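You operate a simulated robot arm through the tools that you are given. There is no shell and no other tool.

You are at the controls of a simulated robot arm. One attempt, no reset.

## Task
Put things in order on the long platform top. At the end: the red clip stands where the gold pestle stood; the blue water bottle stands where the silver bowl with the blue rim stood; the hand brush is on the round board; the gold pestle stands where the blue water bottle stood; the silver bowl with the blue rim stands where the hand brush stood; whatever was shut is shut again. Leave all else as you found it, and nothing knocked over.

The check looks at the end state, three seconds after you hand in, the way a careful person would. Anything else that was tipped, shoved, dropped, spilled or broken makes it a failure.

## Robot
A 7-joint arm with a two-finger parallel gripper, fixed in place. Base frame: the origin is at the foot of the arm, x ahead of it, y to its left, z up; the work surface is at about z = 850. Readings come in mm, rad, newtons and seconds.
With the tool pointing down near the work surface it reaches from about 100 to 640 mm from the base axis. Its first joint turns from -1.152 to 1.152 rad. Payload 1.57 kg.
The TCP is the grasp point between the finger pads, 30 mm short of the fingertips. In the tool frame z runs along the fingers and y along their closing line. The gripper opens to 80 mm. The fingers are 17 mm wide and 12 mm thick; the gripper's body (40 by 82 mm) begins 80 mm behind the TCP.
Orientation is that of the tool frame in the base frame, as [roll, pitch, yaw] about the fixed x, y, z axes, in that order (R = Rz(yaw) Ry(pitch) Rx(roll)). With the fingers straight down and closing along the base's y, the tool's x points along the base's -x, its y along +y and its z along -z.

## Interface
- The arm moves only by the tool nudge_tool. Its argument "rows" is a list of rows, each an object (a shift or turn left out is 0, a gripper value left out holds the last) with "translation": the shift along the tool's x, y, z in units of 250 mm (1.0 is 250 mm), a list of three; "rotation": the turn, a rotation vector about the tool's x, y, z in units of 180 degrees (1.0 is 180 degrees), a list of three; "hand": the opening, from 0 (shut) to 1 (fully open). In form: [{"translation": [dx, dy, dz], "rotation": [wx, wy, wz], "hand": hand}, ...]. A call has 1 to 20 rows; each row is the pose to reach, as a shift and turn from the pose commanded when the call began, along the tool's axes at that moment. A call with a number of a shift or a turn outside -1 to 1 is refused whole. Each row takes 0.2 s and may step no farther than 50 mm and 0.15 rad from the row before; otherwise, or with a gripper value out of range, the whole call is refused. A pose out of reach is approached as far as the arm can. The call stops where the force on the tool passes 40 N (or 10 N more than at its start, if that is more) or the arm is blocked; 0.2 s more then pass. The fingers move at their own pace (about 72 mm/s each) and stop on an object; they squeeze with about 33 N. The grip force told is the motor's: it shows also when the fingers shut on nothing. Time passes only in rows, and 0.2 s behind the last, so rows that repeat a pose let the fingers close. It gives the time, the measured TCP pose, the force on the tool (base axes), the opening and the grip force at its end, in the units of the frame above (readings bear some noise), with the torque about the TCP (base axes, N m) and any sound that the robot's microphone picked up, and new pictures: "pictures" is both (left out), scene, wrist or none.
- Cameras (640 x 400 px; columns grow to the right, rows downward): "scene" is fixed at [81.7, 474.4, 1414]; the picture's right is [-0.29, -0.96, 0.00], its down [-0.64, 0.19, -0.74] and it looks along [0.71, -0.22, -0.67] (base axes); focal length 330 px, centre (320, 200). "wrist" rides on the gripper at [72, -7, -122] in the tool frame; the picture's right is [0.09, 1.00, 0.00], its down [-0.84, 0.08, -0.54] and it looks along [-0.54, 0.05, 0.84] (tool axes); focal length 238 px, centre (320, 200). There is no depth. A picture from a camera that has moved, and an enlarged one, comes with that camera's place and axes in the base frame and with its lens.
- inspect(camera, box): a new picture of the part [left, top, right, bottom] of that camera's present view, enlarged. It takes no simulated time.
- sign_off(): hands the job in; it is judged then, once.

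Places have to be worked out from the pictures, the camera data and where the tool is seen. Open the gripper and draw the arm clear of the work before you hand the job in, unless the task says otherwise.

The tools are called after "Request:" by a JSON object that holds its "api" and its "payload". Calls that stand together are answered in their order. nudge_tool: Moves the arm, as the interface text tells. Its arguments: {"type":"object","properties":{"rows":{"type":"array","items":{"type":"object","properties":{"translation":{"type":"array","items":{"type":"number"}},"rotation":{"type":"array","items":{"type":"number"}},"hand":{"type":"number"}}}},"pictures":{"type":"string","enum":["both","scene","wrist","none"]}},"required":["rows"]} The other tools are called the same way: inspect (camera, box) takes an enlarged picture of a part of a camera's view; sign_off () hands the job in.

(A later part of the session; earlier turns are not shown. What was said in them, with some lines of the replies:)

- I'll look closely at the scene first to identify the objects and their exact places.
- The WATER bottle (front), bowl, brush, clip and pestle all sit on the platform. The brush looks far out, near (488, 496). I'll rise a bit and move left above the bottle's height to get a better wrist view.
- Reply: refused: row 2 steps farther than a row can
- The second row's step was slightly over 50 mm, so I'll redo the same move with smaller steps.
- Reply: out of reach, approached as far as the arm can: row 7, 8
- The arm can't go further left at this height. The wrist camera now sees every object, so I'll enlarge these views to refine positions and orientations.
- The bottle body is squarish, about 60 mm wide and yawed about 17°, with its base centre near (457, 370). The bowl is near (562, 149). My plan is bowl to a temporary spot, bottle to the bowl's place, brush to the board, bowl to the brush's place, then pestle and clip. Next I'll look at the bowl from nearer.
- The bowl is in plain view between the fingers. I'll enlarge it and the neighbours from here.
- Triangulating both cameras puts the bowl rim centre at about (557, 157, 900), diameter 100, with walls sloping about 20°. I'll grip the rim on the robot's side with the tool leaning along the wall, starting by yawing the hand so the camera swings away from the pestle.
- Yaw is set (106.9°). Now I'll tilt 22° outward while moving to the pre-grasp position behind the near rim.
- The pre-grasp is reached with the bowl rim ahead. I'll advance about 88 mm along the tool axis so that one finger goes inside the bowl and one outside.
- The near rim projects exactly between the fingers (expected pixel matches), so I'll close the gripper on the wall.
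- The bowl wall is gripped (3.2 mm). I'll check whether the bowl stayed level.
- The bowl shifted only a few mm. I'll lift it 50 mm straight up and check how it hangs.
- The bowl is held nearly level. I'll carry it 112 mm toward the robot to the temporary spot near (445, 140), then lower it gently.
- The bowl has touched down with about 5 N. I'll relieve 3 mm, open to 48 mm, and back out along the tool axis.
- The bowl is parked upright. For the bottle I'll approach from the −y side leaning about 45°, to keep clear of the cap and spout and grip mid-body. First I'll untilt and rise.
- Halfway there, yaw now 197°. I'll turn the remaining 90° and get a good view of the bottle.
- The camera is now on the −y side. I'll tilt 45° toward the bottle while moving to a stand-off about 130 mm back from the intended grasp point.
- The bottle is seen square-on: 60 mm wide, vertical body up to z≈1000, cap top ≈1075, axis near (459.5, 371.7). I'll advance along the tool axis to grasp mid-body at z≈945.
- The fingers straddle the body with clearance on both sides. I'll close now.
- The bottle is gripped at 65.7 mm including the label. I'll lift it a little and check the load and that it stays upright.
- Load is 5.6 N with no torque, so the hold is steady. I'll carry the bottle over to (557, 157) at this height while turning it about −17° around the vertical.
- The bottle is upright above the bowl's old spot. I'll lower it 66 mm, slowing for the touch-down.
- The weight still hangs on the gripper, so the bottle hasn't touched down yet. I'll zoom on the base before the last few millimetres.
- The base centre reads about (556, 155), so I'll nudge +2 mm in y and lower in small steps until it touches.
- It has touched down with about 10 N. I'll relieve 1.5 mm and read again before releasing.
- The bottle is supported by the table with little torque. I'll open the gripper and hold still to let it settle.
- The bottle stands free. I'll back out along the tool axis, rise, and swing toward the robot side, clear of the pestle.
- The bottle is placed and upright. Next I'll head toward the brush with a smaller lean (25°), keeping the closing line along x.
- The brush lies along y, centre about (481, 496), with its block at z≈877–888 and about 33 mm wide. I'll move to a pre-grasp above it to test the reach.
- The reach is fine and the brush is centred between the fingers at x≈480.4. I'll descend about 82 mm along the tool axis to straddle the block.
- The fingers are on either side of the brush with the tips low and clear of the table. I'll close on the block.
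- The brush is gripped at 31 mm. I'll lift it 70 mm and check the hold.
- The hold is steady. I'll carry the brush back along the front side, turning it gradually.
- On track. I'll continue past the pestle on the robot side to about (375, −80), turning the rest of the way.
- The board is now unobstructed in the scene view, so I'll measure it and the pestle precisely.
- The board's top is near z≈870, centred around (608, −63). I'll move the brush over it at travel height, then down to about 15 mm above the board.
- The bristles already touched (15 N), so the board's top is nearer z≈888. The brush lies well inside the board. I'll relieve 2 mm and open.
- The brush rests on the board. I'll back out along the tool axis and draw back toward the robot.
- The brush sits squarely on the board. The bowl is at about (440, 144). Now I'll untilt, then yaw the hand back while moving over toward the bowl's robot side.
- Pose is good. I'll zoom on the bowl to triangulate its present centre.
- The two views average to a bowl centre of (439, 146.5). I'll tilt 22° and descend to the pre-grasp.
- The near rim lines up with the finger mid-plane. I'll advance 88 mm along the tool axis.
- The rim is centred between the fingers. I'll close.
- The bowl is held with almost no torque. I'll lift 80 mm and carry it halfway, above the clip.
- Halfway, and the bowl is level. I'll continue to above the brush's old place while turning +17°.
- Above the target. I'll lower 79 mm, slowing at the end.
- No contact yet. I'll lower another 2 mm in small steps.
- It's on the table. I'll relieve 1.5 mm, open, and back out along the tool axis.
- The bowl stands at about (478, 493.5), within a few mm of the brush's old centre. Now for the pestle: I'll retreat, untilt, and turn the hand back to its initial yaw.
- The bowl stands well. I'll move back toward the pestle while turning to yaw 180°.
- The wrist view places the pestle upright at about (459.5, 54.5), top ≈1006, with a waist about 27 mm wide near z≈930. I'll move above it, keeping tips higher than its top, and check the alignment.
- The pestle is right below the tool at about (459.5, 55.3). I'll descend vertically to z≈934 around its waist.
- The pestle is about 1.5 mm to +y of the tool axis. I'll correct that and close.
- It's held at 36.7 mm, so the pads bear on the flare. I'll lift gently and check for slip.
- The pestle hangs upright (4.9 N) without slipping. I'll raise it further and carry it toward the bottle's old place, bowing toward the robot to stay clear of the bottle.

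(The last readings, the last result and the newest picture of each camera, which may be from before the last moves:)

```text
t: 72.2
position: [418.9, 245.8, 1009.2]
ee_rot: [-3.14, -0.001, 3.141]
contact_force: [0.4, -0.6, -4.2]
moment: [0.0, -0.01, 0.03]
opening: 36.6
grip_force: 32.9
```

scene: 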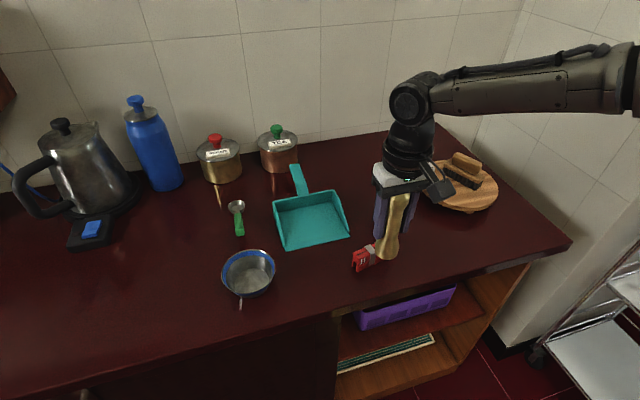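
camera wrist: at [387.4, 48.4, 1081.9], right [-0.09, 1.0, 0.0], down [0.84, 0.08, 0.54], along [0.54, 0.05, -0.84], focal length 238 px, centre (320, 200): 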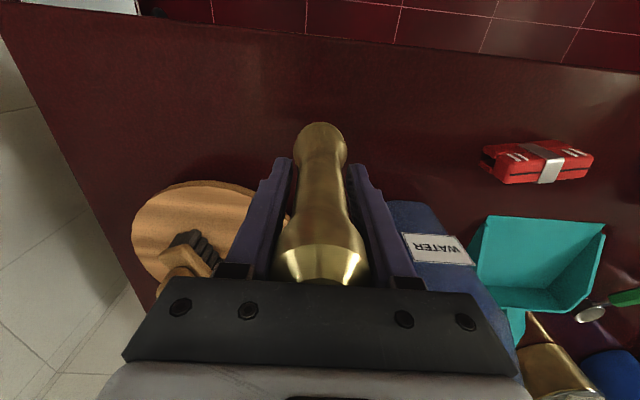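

Clear of everything. I'll move on to (459, 372) and then lower most of the way.

Request:
{"api": "nudge_tool", "payload": {"rows": [{"translation": [-0.04, 0.15, 0], "hand": 0.0}, {"translation": [-0.09, 0.3, 0]}, {"translation": [-0.14, 0.44, 0]}, {"translation": [-0.16, 0.506, 0]}, {"translation": [-0.16, 0.506, 0.12]}, {"translation": [-0.16, 0.506, 0.24]}, {"translation": [-0.16, 0.506, 0.27]}, {"translation": [-0.16, 0.506, 0.27]}]}}

Request:
{"api": "inspect", "payload": {"camera": "scene", "box": [240, 150, 420, 300]}}

```text
t: 74.0
position: [460.2, 372.2, 942.2]
ee_rot: [3.141, 0.0, -3.141]
contact_force: [0.1, -0.2, -5.1]
moment: [-0.01, -0.02, -0.01]
opening: 36.7
grip_force: 33.5
camera wrist: at [387.3, 365.3, 1063.8], right [-0.09, 1.0, 0.0], down [0.84, 0.08, 0.54], along [0.54, 0.05, -0.84], focal length 238 px, centre (320, 200)
```

scene: 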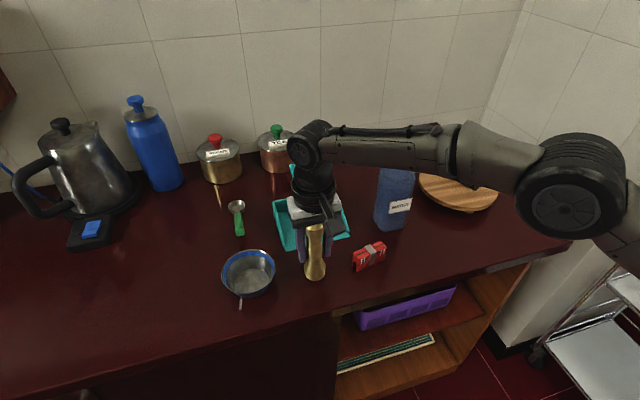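
wrist: 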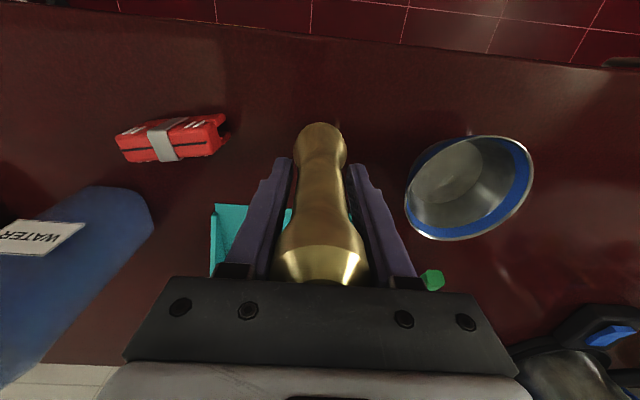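

```text
2.67 times, centred on (330, 225) of scene
camera zoom: at [81.8, 474.4, 1414.0], right [-0.29, -0.96, 0.0], down [-0.64, 0.19, -0.74], along [0.71, -0.22, -0.67], focal length 881 px, centre (293, 133)
```

zoom: 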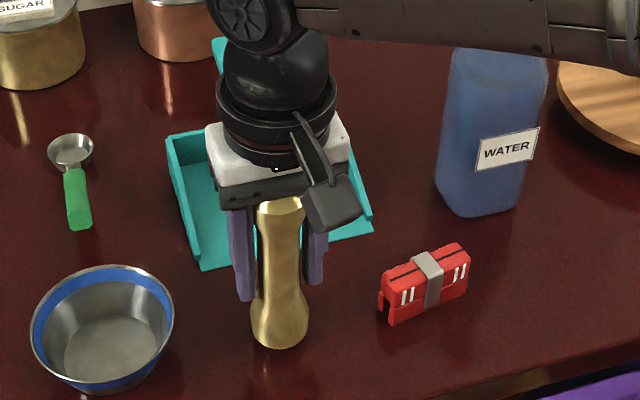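

Centred at (460, 372), about 7 mm up. I'll lower in small steps to touch-down.

Request:
{"api": "nudge_tool", "payload": {"rows": [{"translation": [0.003, 0, 0.014], "hand": 0.0}, {"translation": [0.003, 0, 0.024]}, {"translation": [0.003, 0, 0.03]}, {"translation": [0.003, 0, 0.03]}], "pictures": "none"}}

```text
t: 75.0
position: [459.5, 371.5, 934.1]
ee_rot: [-3.141, -0.001, 3.142]
contact_force: [-0.6, 0.2, -2.8]
moment: [-0.02, 0.03, -0.03]
opening: 36.4
grip_force: 33.2
```

The weight is partly taken by the table. One more millimetre.

Request:
{"api": "nudge_tool", "payload": {"rows": [{"translation": [0, 0, 0.004], "hand": 0.0}, {"translation": [0, 0, 0.004]}], "pictures": "none"}}

```text
t: 75.6
position: [458.9, 371.5, 933.9]
ee_rot: [3.141, 0.001, 3.14]
contact_force: [-0.8, -1.2, 6.0]
moment: [-0.19, 0.15, 0.0]
opening: 36.3
grip_force: 32.9
```

It's seated. I'll open the gripper and check that the pestle stands before withdrawing.

Request:
{"api": "nudge_tool", "payload": {"rows": [{"translation": [0, 0, -0.002], "hand": 0.0}, {"translation": [0, 0, -0.002], "hand": 0.6}, {"translation": [0, 0, -0.002], "hand": 1.0}, {"translation": [0, 0, -0.002], "hand": 1.0}, {"translation": [0, 0, -0.002], "hand": 1.0}]}}

Request:
{"api": "inspect", "payload": {"camera": "scene", "box": [240, 150, 420, 300]}}

```text
t: 76.8
position: [458.5, 370.5, 934.4]
ee_rot: [3.14, 0.0, -3.141]
contact_force: [0.1, -0.2, -0.5]
moment: [0.0, 0.02, -0.01]
opening: 79.8
grip_force: 0.1
camera wrist: at [386.6, 365.1, 1056.2], right [-0.09, 1.0, 0.0], down [0.84, 0.08, 0.54], along [0.54, 0.05, -0.84], focal length 238 px, centre (320, 200)
```

scene: 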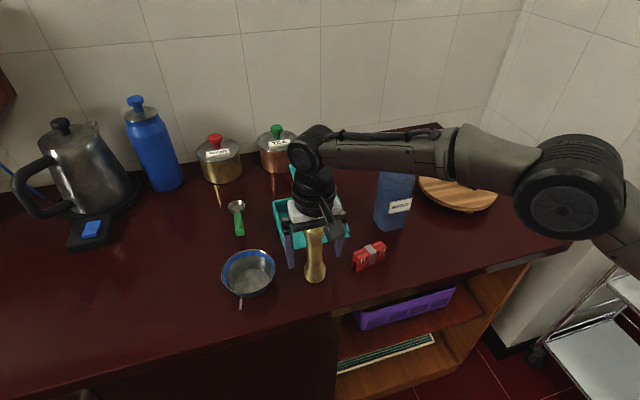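
wrist: 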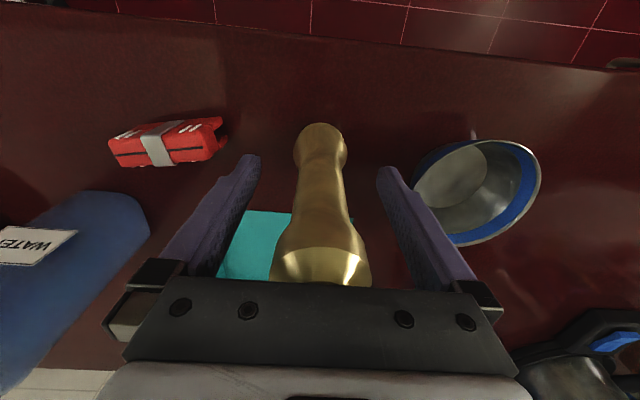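

```text
2.67 times, centred on (330, 225) of scene
camera zoom: at [81.7, 474.4, 1414.0], right [-0.29, -0.96, 0.0], down [-0.64, 0.19, -0.74], along [0.71, -0.22, -0.67], focal length 881 px, centre (293, 133)
```

zoom: 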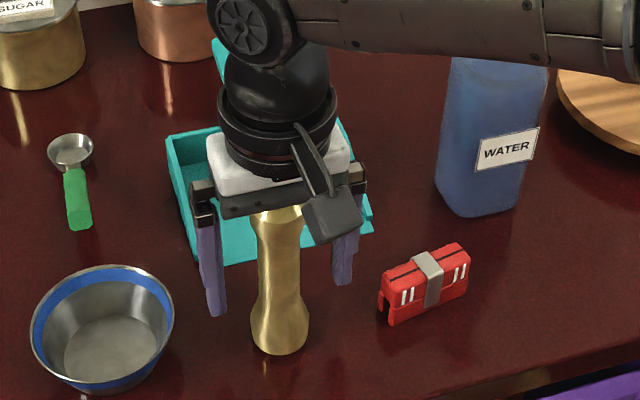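

The pestle stands on its own. I'll rise straight up until the tips clear its top, then draw back toward the clip.

Request:
{"api": "nudge_tool", "payload": {"rows": [{"translation": [0, 0, -0.14], "hand": 1.0}, {"translation": [0, 0, -0.3]}, {"translation": [0, 0, -0.45]}, {"translation": [0.15, 0, -0.46]}, {"translation": [0.28, -0.1, -0.46]}, {"translation": [0.32, -0.28, -0.46]}, {"translation": [0.32, -0.46, -0.46]}, {"translation": [0.32, -0.5, -0.46]}, {"translation": [0.32, -0.5, -0.46]}]}}

Request:
{"api": "inspect", "payload": {"camera": "wrist", "box": [240, 80, 400, 200]}}

Request:
{"api": "inspect", "payload": {"camera": "scene", "box": [330, 220, 410, 290]}}

Request:
{"api": "inspect", "payload": {"camera": "scene", "box": [200, 170, 400, 310]}}

```text
t: 78.8
position: [377.8, 245.8, 1048.8]
ee_rot: [-3.141, -0.001, 3.14]
contact_force: [-0.1, -1.0, -0.4]
moment: [-0.01, 0.02, -0.04]
opening: 80.0
grip_force: 0.0
camera wrist: at [306.1, 239.7, 1171.2], right [-0.09, 1.0, 0.0], down [0.84, 0.08, 0.54], along [0.54, 0.05, -0.84], focal length 238 px, centre (320, 200)
```

scene: 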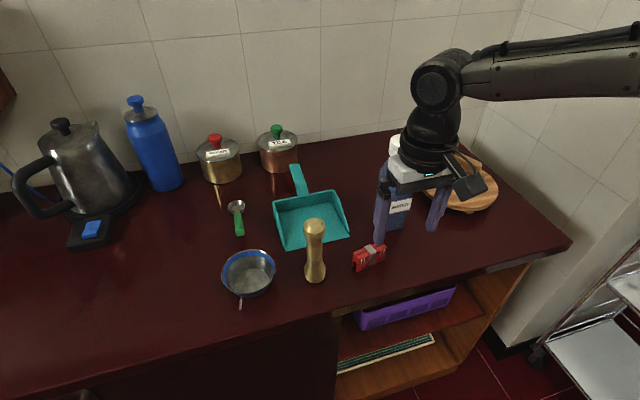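
wrist: 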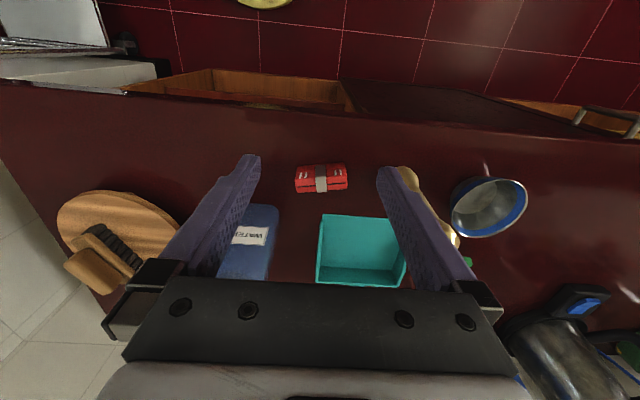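

```text
3.33 times, centred on (320, 140) of wrist
camera zoom: at [306.1, 239.7, 1171.2], right [-0.09, 1.0, 0.0], down [0.84, 0.08, 0.54], along [0.54, 0.05, -0.84], focal length 794 px, centre (320, 400)
```

zoom: 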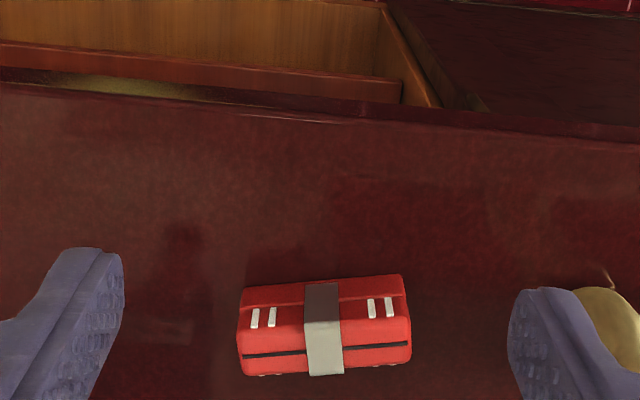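

```text
5.71 times, centred on (370, 255) of scene
camera zoom: at [81.7, 474.3, 1414.0], right [-0.29, -0.96, 0.0], down [-0.64, 0.19, -0.74], along [0.71, -0.22, -0.67], focal length 1889 px, centre (34, -114)
```

zoom: 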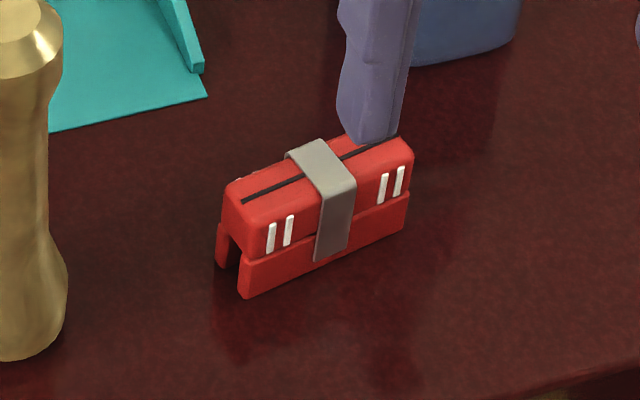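

```text
2.86 times, centred on (300, 240) of scene
camera zoom: at [81.7, 474.3, 1414.0], right [-0.29, -0.96, 0.0], down [-0.64, 0.19, -0.74], along [0.71, -0.22, -0.67], focal length 944 px, centre (377, 86)
```

zoom: 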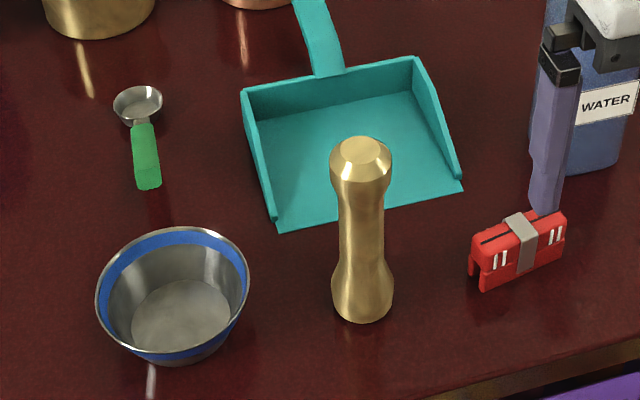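

The pestle and bowl stand fine. The clip is near (461, 252), about 19 mm thick, 43 mm tall and yawed about 9°. I'll turn the hand so it closes across the clip's thickness, with the camera on the −y side away from the pestle.

Request:
{"api": "nudge_tool", "payload": {"rows": [{"rotation": [0, 0, -0.045], "hand": 1.0}, {"rotation": [0, 0, -0.09]}, {"rotation": [0, 0, -0.135]}, {"rotation": [0, 0, -0.18]}, {"rotation": [0, 0, -0.225]}, {"rotation": [0, 0, -0.27]}, {"rotation": [0, 0, -0.315]}, {"rotation": [0, 0, -0.36]}, {"rotation": [0, 0, -0.405]}, {"rotation": [0, 0, -0.45]}, {"rotation": [0, 0, -0.495]}, {"rotation": [0, 0, -0.54]}, {"rotation": [0, 0, -0.551]}, {"rotation": [0, 0, -0.551]}], "pictures": "none"}}

```text
t: 81.8
position: [377.5, 246.2, 1049.7]
ee_rot: [-3.142, 0.001, -1.408]
contact_force: [0.3, 0.2, 0.9]
moment: [0.03, 0.02, 0.02]
opening: 80.0
grip_force: 0.1
```

Yaw set. I'll move above the clip for a close look.

Request:
{"api": "nudge_tool", "payload": {"rows": [{"translation": [0.01, -0.11, 0.066], "hand": 1.0}, {"translation": [0.02, -0.22, 0.13]}, {"translation": [0.031, -0.336, 0.199]}, {"translation": [0.031, -0.336, 0.199]}]}}

Request:
{"api": "inspect", "payload": {"camera": "wrist", "box": [220, 60, 420, 220]}}

```text
t: 82.8
position: [461.6, 251.0, 999.8]
ee_rot: [-3.141, 0.001, -1.411]
contact_force: [0.7, -0.6, -0.2]
moment: [-0.01, -0.01, -0.01]
opening: 80.2
grip_force: 0.1
camera wrist: at [480.5, 182.2, 1121.6], right [-0.97, -0.25, 0.0], down [-0.21, 0.81, 0.54], along [-0.13, 0.52, -0.84], focal length 238 px, centre (320, 200)
```

scene: 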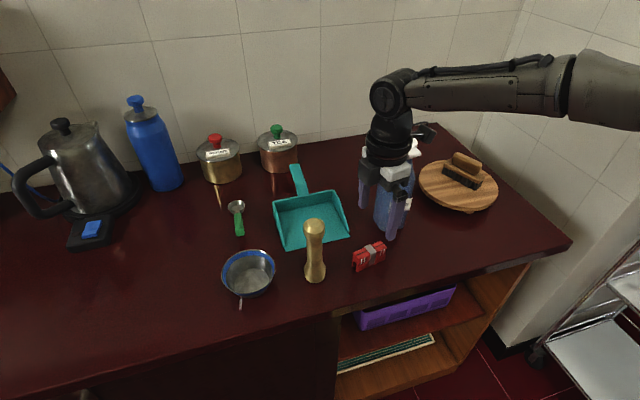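
wrist: 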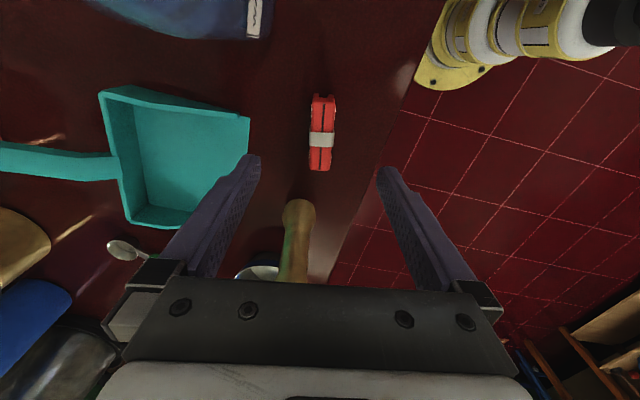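

```text
2.50 times, centred on (320, 140) of wrist
camera zoom: at [480.5, 182.2, 1121.6], right [-0.97, -0.25, 0.0], down [-0.21, 0.81, 0.54], along [-0.13, 0.52, -0.84], focal length 596 px, centre (320, 350)
```

zoom: 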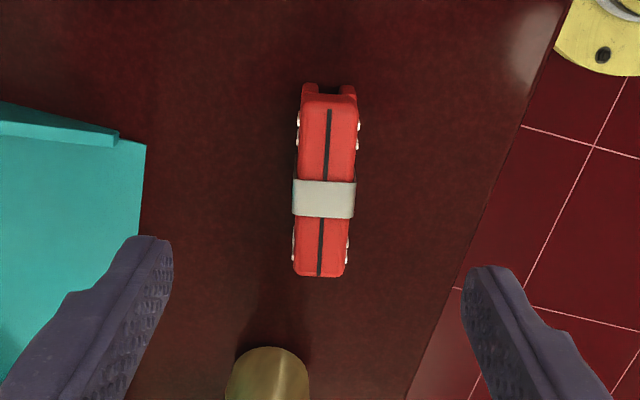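

The clip is aligned with the fingers, offset just 1.7 mm. I'll descend straight to z≈888, tips about 8 mm above the table.

Request:
{"api": "nudge_tool", "payload": {"rows": [{"translation": [0, 0.007, 0.15], "hand": 1.0}, {"translation": [0, 0.007, 0.3]}, {"translation": [0, 0.007, 0.4]}, {"translation": [0, 0.007, 0.445]}, {"translation": [0, 0.007, 0.445]}]}}

Request:
{"api": "inspect", "payload": {"camera": "wrist", "box": [200, 60, 440, 260]}}

Request:
{"api": "inspect", "payload": {"camera": "scene", "box": [300, 180, 440, 290]}}

```text
t: 84.0
position: [461.1, 252.2, 888.2]
ee_rot: [-3.14, 0.0, -1.409]
contact_force: [0.0, -0.8, -0.6]
moment: [0.01, 0.02, -0.01]
opening: 80.1
grip_force: 0.0
camera wrist: at [478.9, 183.0, 1010.0], right [-0.97, -0.25, 0.0], down [-0.21, 0.81, 0.54], along [-0.14, 0.52, -0.84], focal length 238 px, centre (320, 200)
```

scene: 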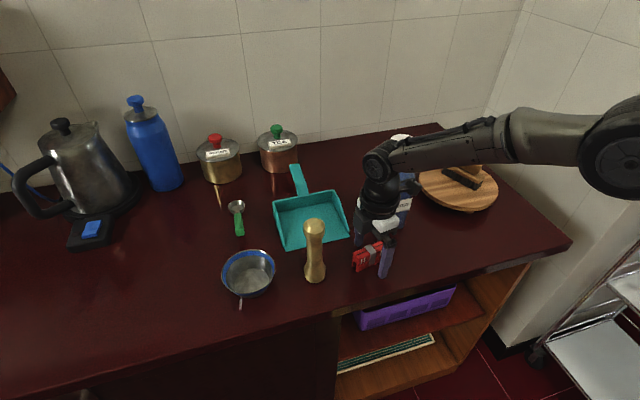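
wrist: 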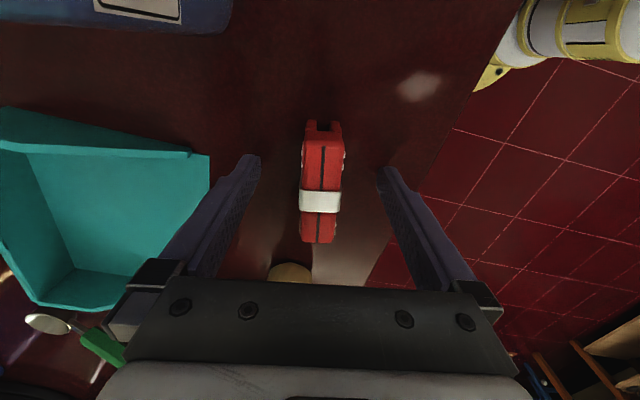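

```text
2.00 times, centred on (320, 160) of wrist
camera zoom: at [478.9, 183.0, 1010.0], right [-0.97, -0.25, 0.0], down [-0.21, 0.81, 0.54], along [-0.14, 0.52, -0.84], focal length 477 px, centre (320, 280)
```

zoom: 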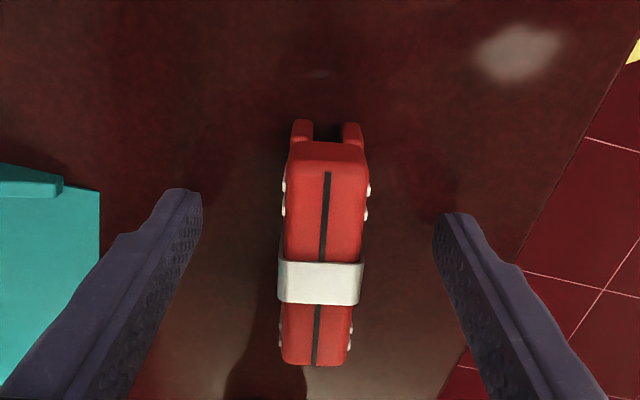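

```text
3.64 times, centred on (370, 235) of scene
camera zoom: at [81.7, 474.4, 1414.0], right [-0.29, -0.96, 0.0], down [-0.64, 0.19, -0.74], along [0.71, -0.22, -0.67], focal length 1202 px, centre (138, 73)
```

zoom: 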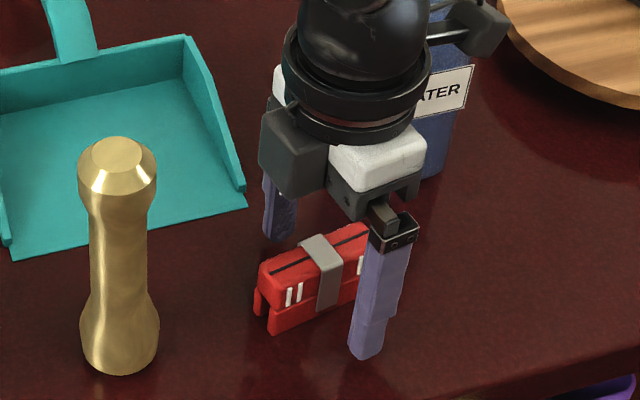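

The clip is centred between the fingers. I'll close on it.

Request:
{"api": "nudge_tool", "payload": {"rows": [{"hand": 0.4}, {"hand": 0.0}, {"hand": 0.0}, {"hand": 0.0}, {"hand": 0.0}]}}

Request:
{"api": "inspect", "payload": {"camera": "scene", "box": [300, 180, 440, 290]}}

```text
t: 85.2
position: [461.2, 252.5, 888.2]
ee_rot: [-3.141, 0.001, -1.41]
contact_force: [-0.7, 0.2, -0.4]
moment: [0.01, 0.02, -0.01]
opening: 20.7
grip_force: 33.1
camera wrist: at [479.0, 183.0, 1010.4], right [-0.97, -0.25, 0.0], down [-0.21, 0.81, 0.54], along [-0.14, 0.52, -0.84], focal length 238 px, centre (320, 200)
```

scene: 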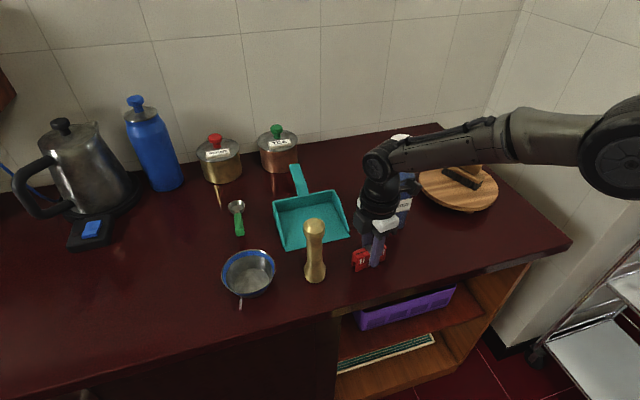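
wrist: 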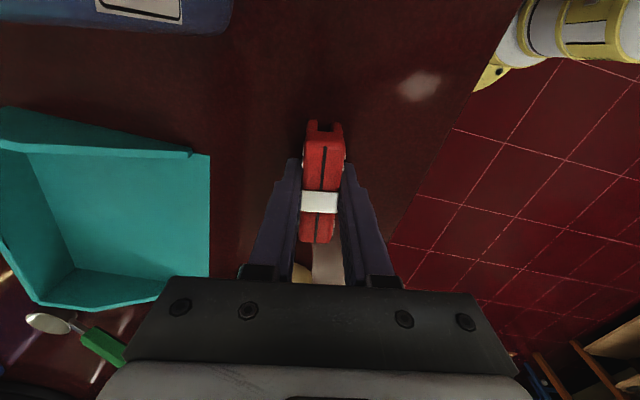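

```text
3.64 times, centred on (370, 235) of scene
camera zoom: at [81.7, 474.4, 1414.0], right [-0.29, -0.96, 0.0], down [-0.64, 0.19, -0.74], along [0.71, -0.22, -0.67], focal length 1202 px, centre (138, 73)
```

zoom: 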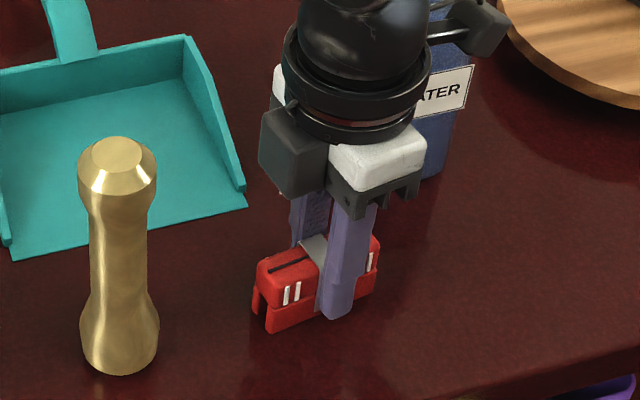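

The clip is held (20.7 mm). I'll lift 60 mm and carry it to the pestle's old place at (459.5, 55.3).

Request:
{"api": "nudge_tool", "payload": {"rows": [{"translation": [0, 0, -0.05], "hand": 0.0}, {"translation": [0, 0, -0.2]}, {"translation": [0, 0, -0.24]}, {"translation": [0.124, 0.068, -0.24]}, {"translation": [0.248, 0.135, -0.24]}, {"translation": [0.372, 0.203, -0.24]}, {"translation": [0.507, 0.18, -0.24]}, {"translation": [0.642, 0.157, -0.24]}, {"translation": [0.777, 0.134, -0.24]}, {"translation": [0.777, 0.134, -0.24]}]}}

Request:
{"api": "inspect", "payload": {"camera": "scene", "box": [400, 150, 520, 260]}}

```text
t: 87.4
position: [458.3, 54.5, 947.8]
ee_rot: [3.141, 0.001, -1.41]
contact_force: [-0.5, -0.5, -0.2]
moment: [0.0, 0.01, 0.01]
opening: 20.9
grip_force: 33.0
camera wrist: at [477.5, -14.3, 1070.5], right [-0.97, -0.25, 0.0], down [-0.21, 0.81, 0.54], along [-0.14, 0.52, -0.84], focal length 238 px, centre (320, 200)
```

scene: 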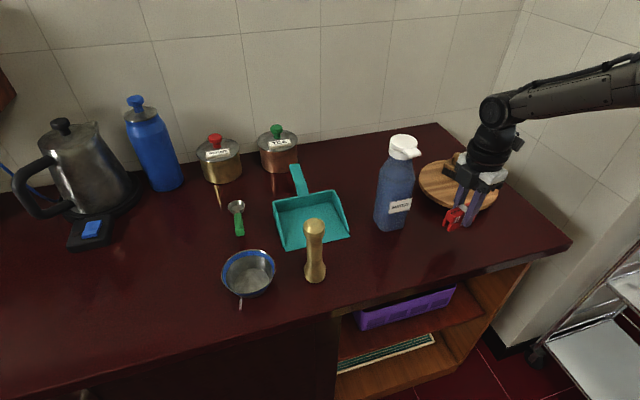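
wrist: 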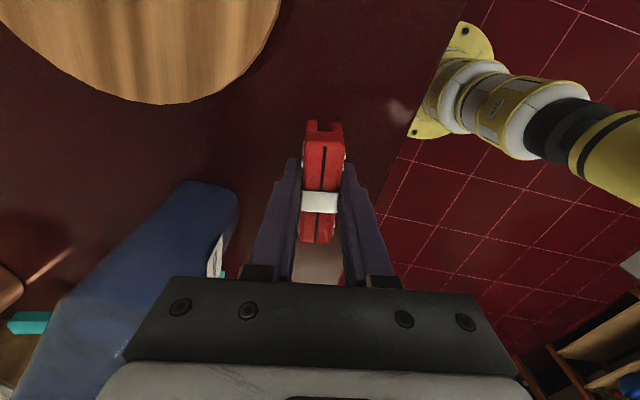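

```text
3.64 times, centred on (460, 205) of scene
camera zoom: at [81.7, 474.3, 1414.0], right [-0.29, -0.96, 0.0], down [-0.64, 0.19, -0.74], along [0.71, -0.22, -0.67], focal length 1202 px, centre (-189, 182)
```

zoom: 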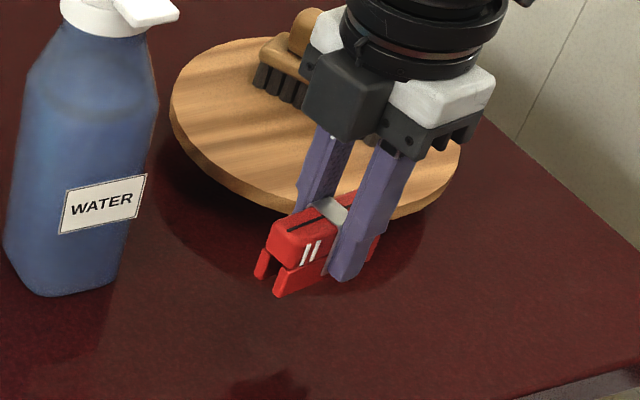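

Over the target. I'll lower about 59 mm and then finish in small steps.

Request:
{"api": "nudge_tool", "payload": {"rows": [{"translation": [0, -0.003, 0.13], "hand": 0.0}, {"translation": [0, -0.003, 0.21]}, {"translation": [0, -0.003, 0.234]}, {"translation": [0, -0.003, 0.239]}, {"translation": [0, -0.003, 0.239]}], "pictures": "none"}}

```text
t: 88.6
position: [459.4, 54.9, 887.6]
ee_rot: [3.141, 0.0, -1.411]
contact_force: [-0.2, -0.1, 1.4]
moment: [0.0, 0.0, -0.04]
opening: 20.9
grip_force: 33.2
```

It's just touching. Another half millimetre, then I'll open.

Request:
{"api": "nudge_tool", "payload": {"rows": [{"translation": [0, 0, 0.002], "hand": 0.0}, {"translation": [0, 0, 0.002], "hand": 0.0}, {"translation": [0, 0, 0.0], "hand": 0.5}, {"translation": [0, 0, 0.0], "hand": 0.8}, {"translation": [0, 0, 0.0], "hand": 0.8}]}}

Request:
{"api": "inspect", "payload": {"camera": "scene", "box": [400, 150, 520, 260]}}

```text
t: 89.8
position: [458.6, 55.2, 887.9]
ee_rot: [3.141, 0.0, -1.41]
contact_force: [0.1, -0.3, -0.3]
moment: [0.01, 0.0, -0.02]
opening: 64.2
grip_force: 0.0
camera wrist: at [477.8, -14.6, 1010.6], right [-0.97, -0.25, 0.0], down [-0.21, 0.81, 0.54], along [-0.13, 0.52, -0.84], focal length 238 px, centre (320, 200)
```

scene: 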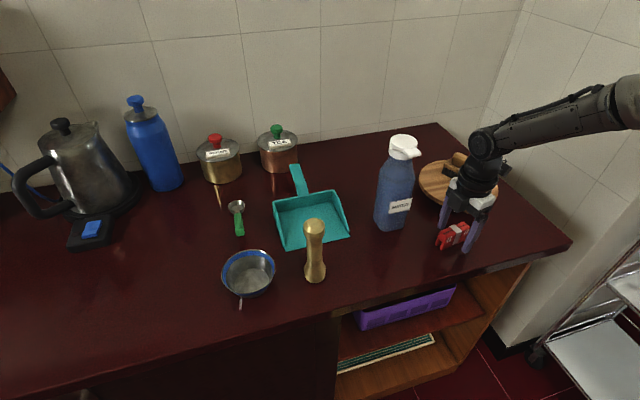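
wrist: 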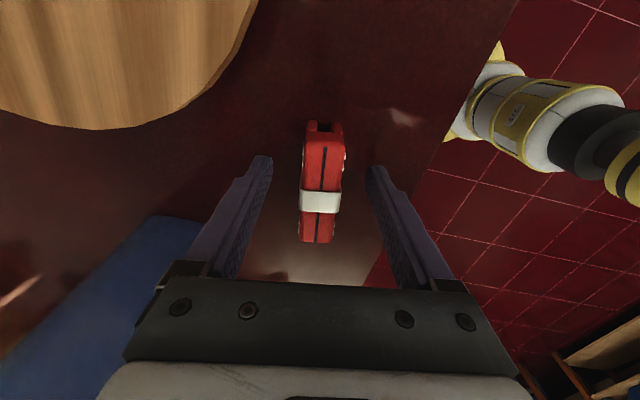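

```text
3.64 times, centred on (460, 205) of scene
camera zoom: at [81.7, 474.4, 1414.0], right [-0.29, -0.96, 0.0], down [-0.64, 0.19, -0.74], along [0.71, -0.22, -0.67], focal length 1202 px, centre (-189, 182)
```

zoom: 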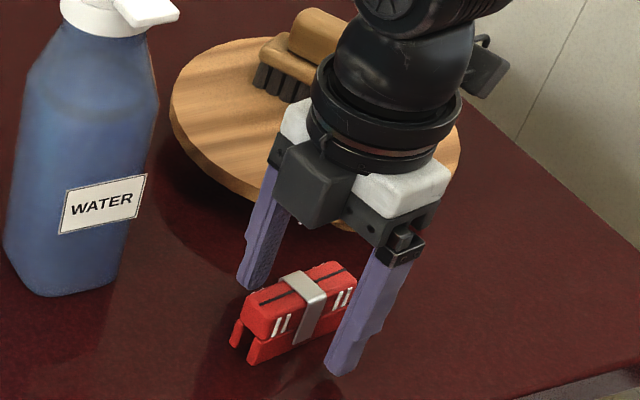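

The clip stands at the pestle's old spot. I'll rise straight up and draw the arm back clear of the work.

Request:
{"api": "nudge_tool", "payload": {"rows": [{"translation": [0, 0, -0.14], "hand": 0.8}, {"translation": [0, 0, -0.33]}, {"translation": [0, 0, -0.52]}, {"translation": [0, 0, -0.7]}, {"translation": [0, 0.15, -0.8]}, {"translation": [0, 0.33, -0.85]}, {"translation": [0, 0.5, -0.88]}, {"translation": [0, 0.65, -0.9], "hand": 1.0}, {"translation": [0, 0.65, -0.9]}]}}

Request:
{"api": "inspect", "payload": {"camera": "scene", "box": [350, 120, 530, 260]}}

Request:
{"api": "inspect", "payload": {"camera": "scene", "box": [200, 160, 380, 310]}}

Request:
{"api": "inspect", "payload": {"camera": "scene", "box": [0, 80, 320, 280]}}

```text
t: 91.8
position: [298.5, 27.6, 1114.0]
ee_rot: [3.142, 0.0, -1.41]
contact_force: [-0.3, 0.2, -0.5]
moment: [-0.02, -0.02, 0.01]
opening: 80.0
grip_force: 0.0
camera wrist: at [316.3, -41.5, 1235.0], right [-0.97, -0.25, 0.0], down [-0.21, 0.81, 0.54], along [-0.14, 0.52, -0.84], focal length 238 px, centre (320, 200)
```

scene: 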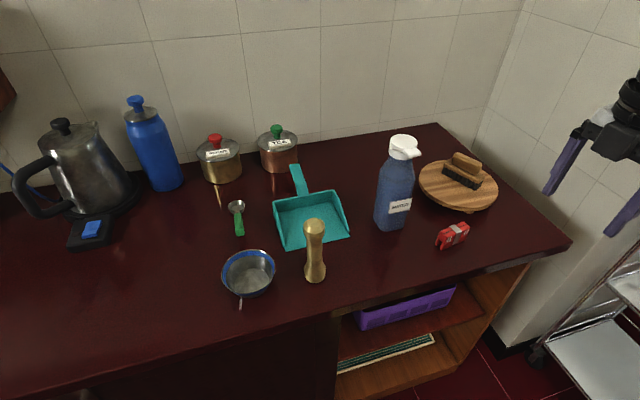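
wrist: 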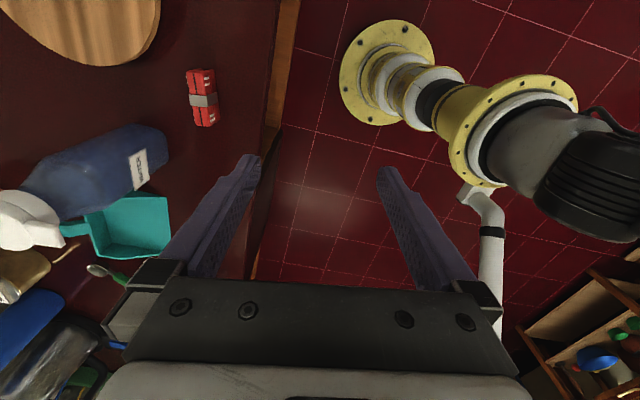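

```text
2.86 times, centred on (440, 190) of scene
camera zoom: at [81.7, 474.4, 1414.0], right [-0.29, -0.96, 0.0], down [-0.64, 0.19, -0.74], along [0.71, -0.22, -0.67], focal length 944 px, centre (-23, 229)
```

zoom: 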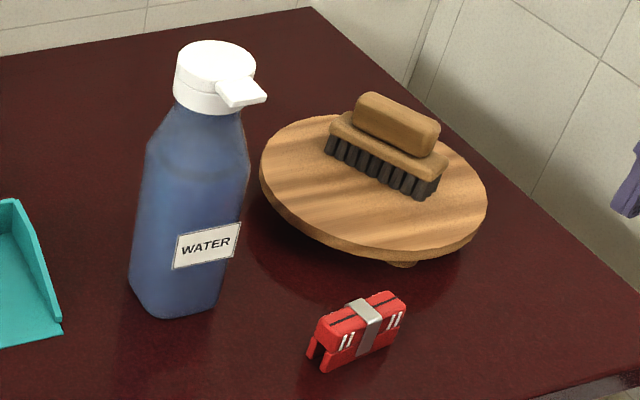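

```text
2.67 times, centred on (290, 235) of scene
camera zoom: at [81.7, 474.4, 1414.0], right [-0.29, -0.96, 0.0], down [-0.64, 0.19, -0.74], along [0.71, -0.22, -0.67], focal length 881 px, centre (400, 107)
```

zoom: 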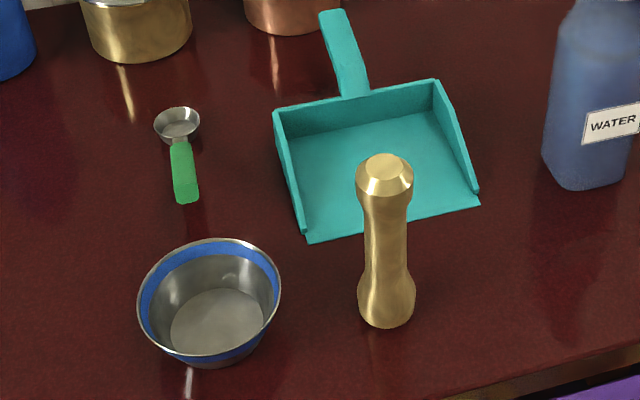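

```text
2.00 times, centred on (160, 180) of scene
camera zoom: at [81.7, 474.4, 1414.0], right [-0.29, -0.96, 0.0], down [-0.64, 0.19, -0.74], along [0.71, -0.22, -0.67], focal length 661 px, centre (640, 240)
```

zoom: 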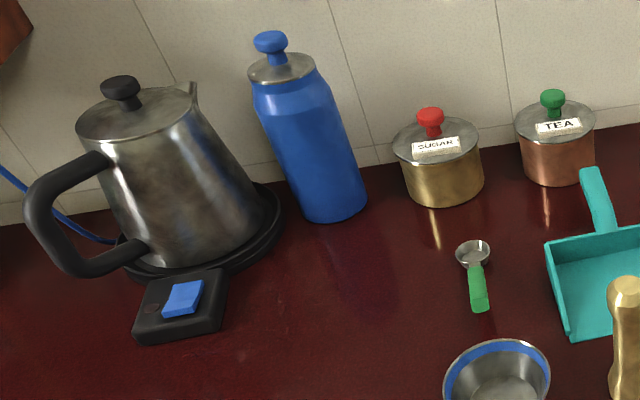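

All five items are in place: clip at the pestle's spot, bottle at the bowl's spot, brush on the board, pestle at the bottle's spot and bowl at the brush's spot. Everything else looks untouched, the gripper is open and the arm is clear, so I'm handing in.

Request:
{"api": "sign_off", "payload": {}}

```text
The job is handed in.
```

The rearrangement is done and handed in. The last pictures showed everything upright and in place. I judged the positions from the camera views and arm readings, to within a few millimetres.

- **Red clip:** stands where the gold pestle stood.
- **Blue water bottle:** stands where the silver bowl stood. I took this to be the bottle labelled WATER, because the other blue bottle at the back was out of the arm's reach. It is turned roughly 17° from its original facing.
- **Hand brush:** lies well inside the edge of the round board.
- **Gold pestle:** stands where the water bottle stood.
- **Silver bowl:** stands where the hand brush stood. I set it down briefly near the front of the platform on the way.

I didn't open anything, and nothing else appears to have been moved or knocked over. The gripper is open and the arm is clear of the work.
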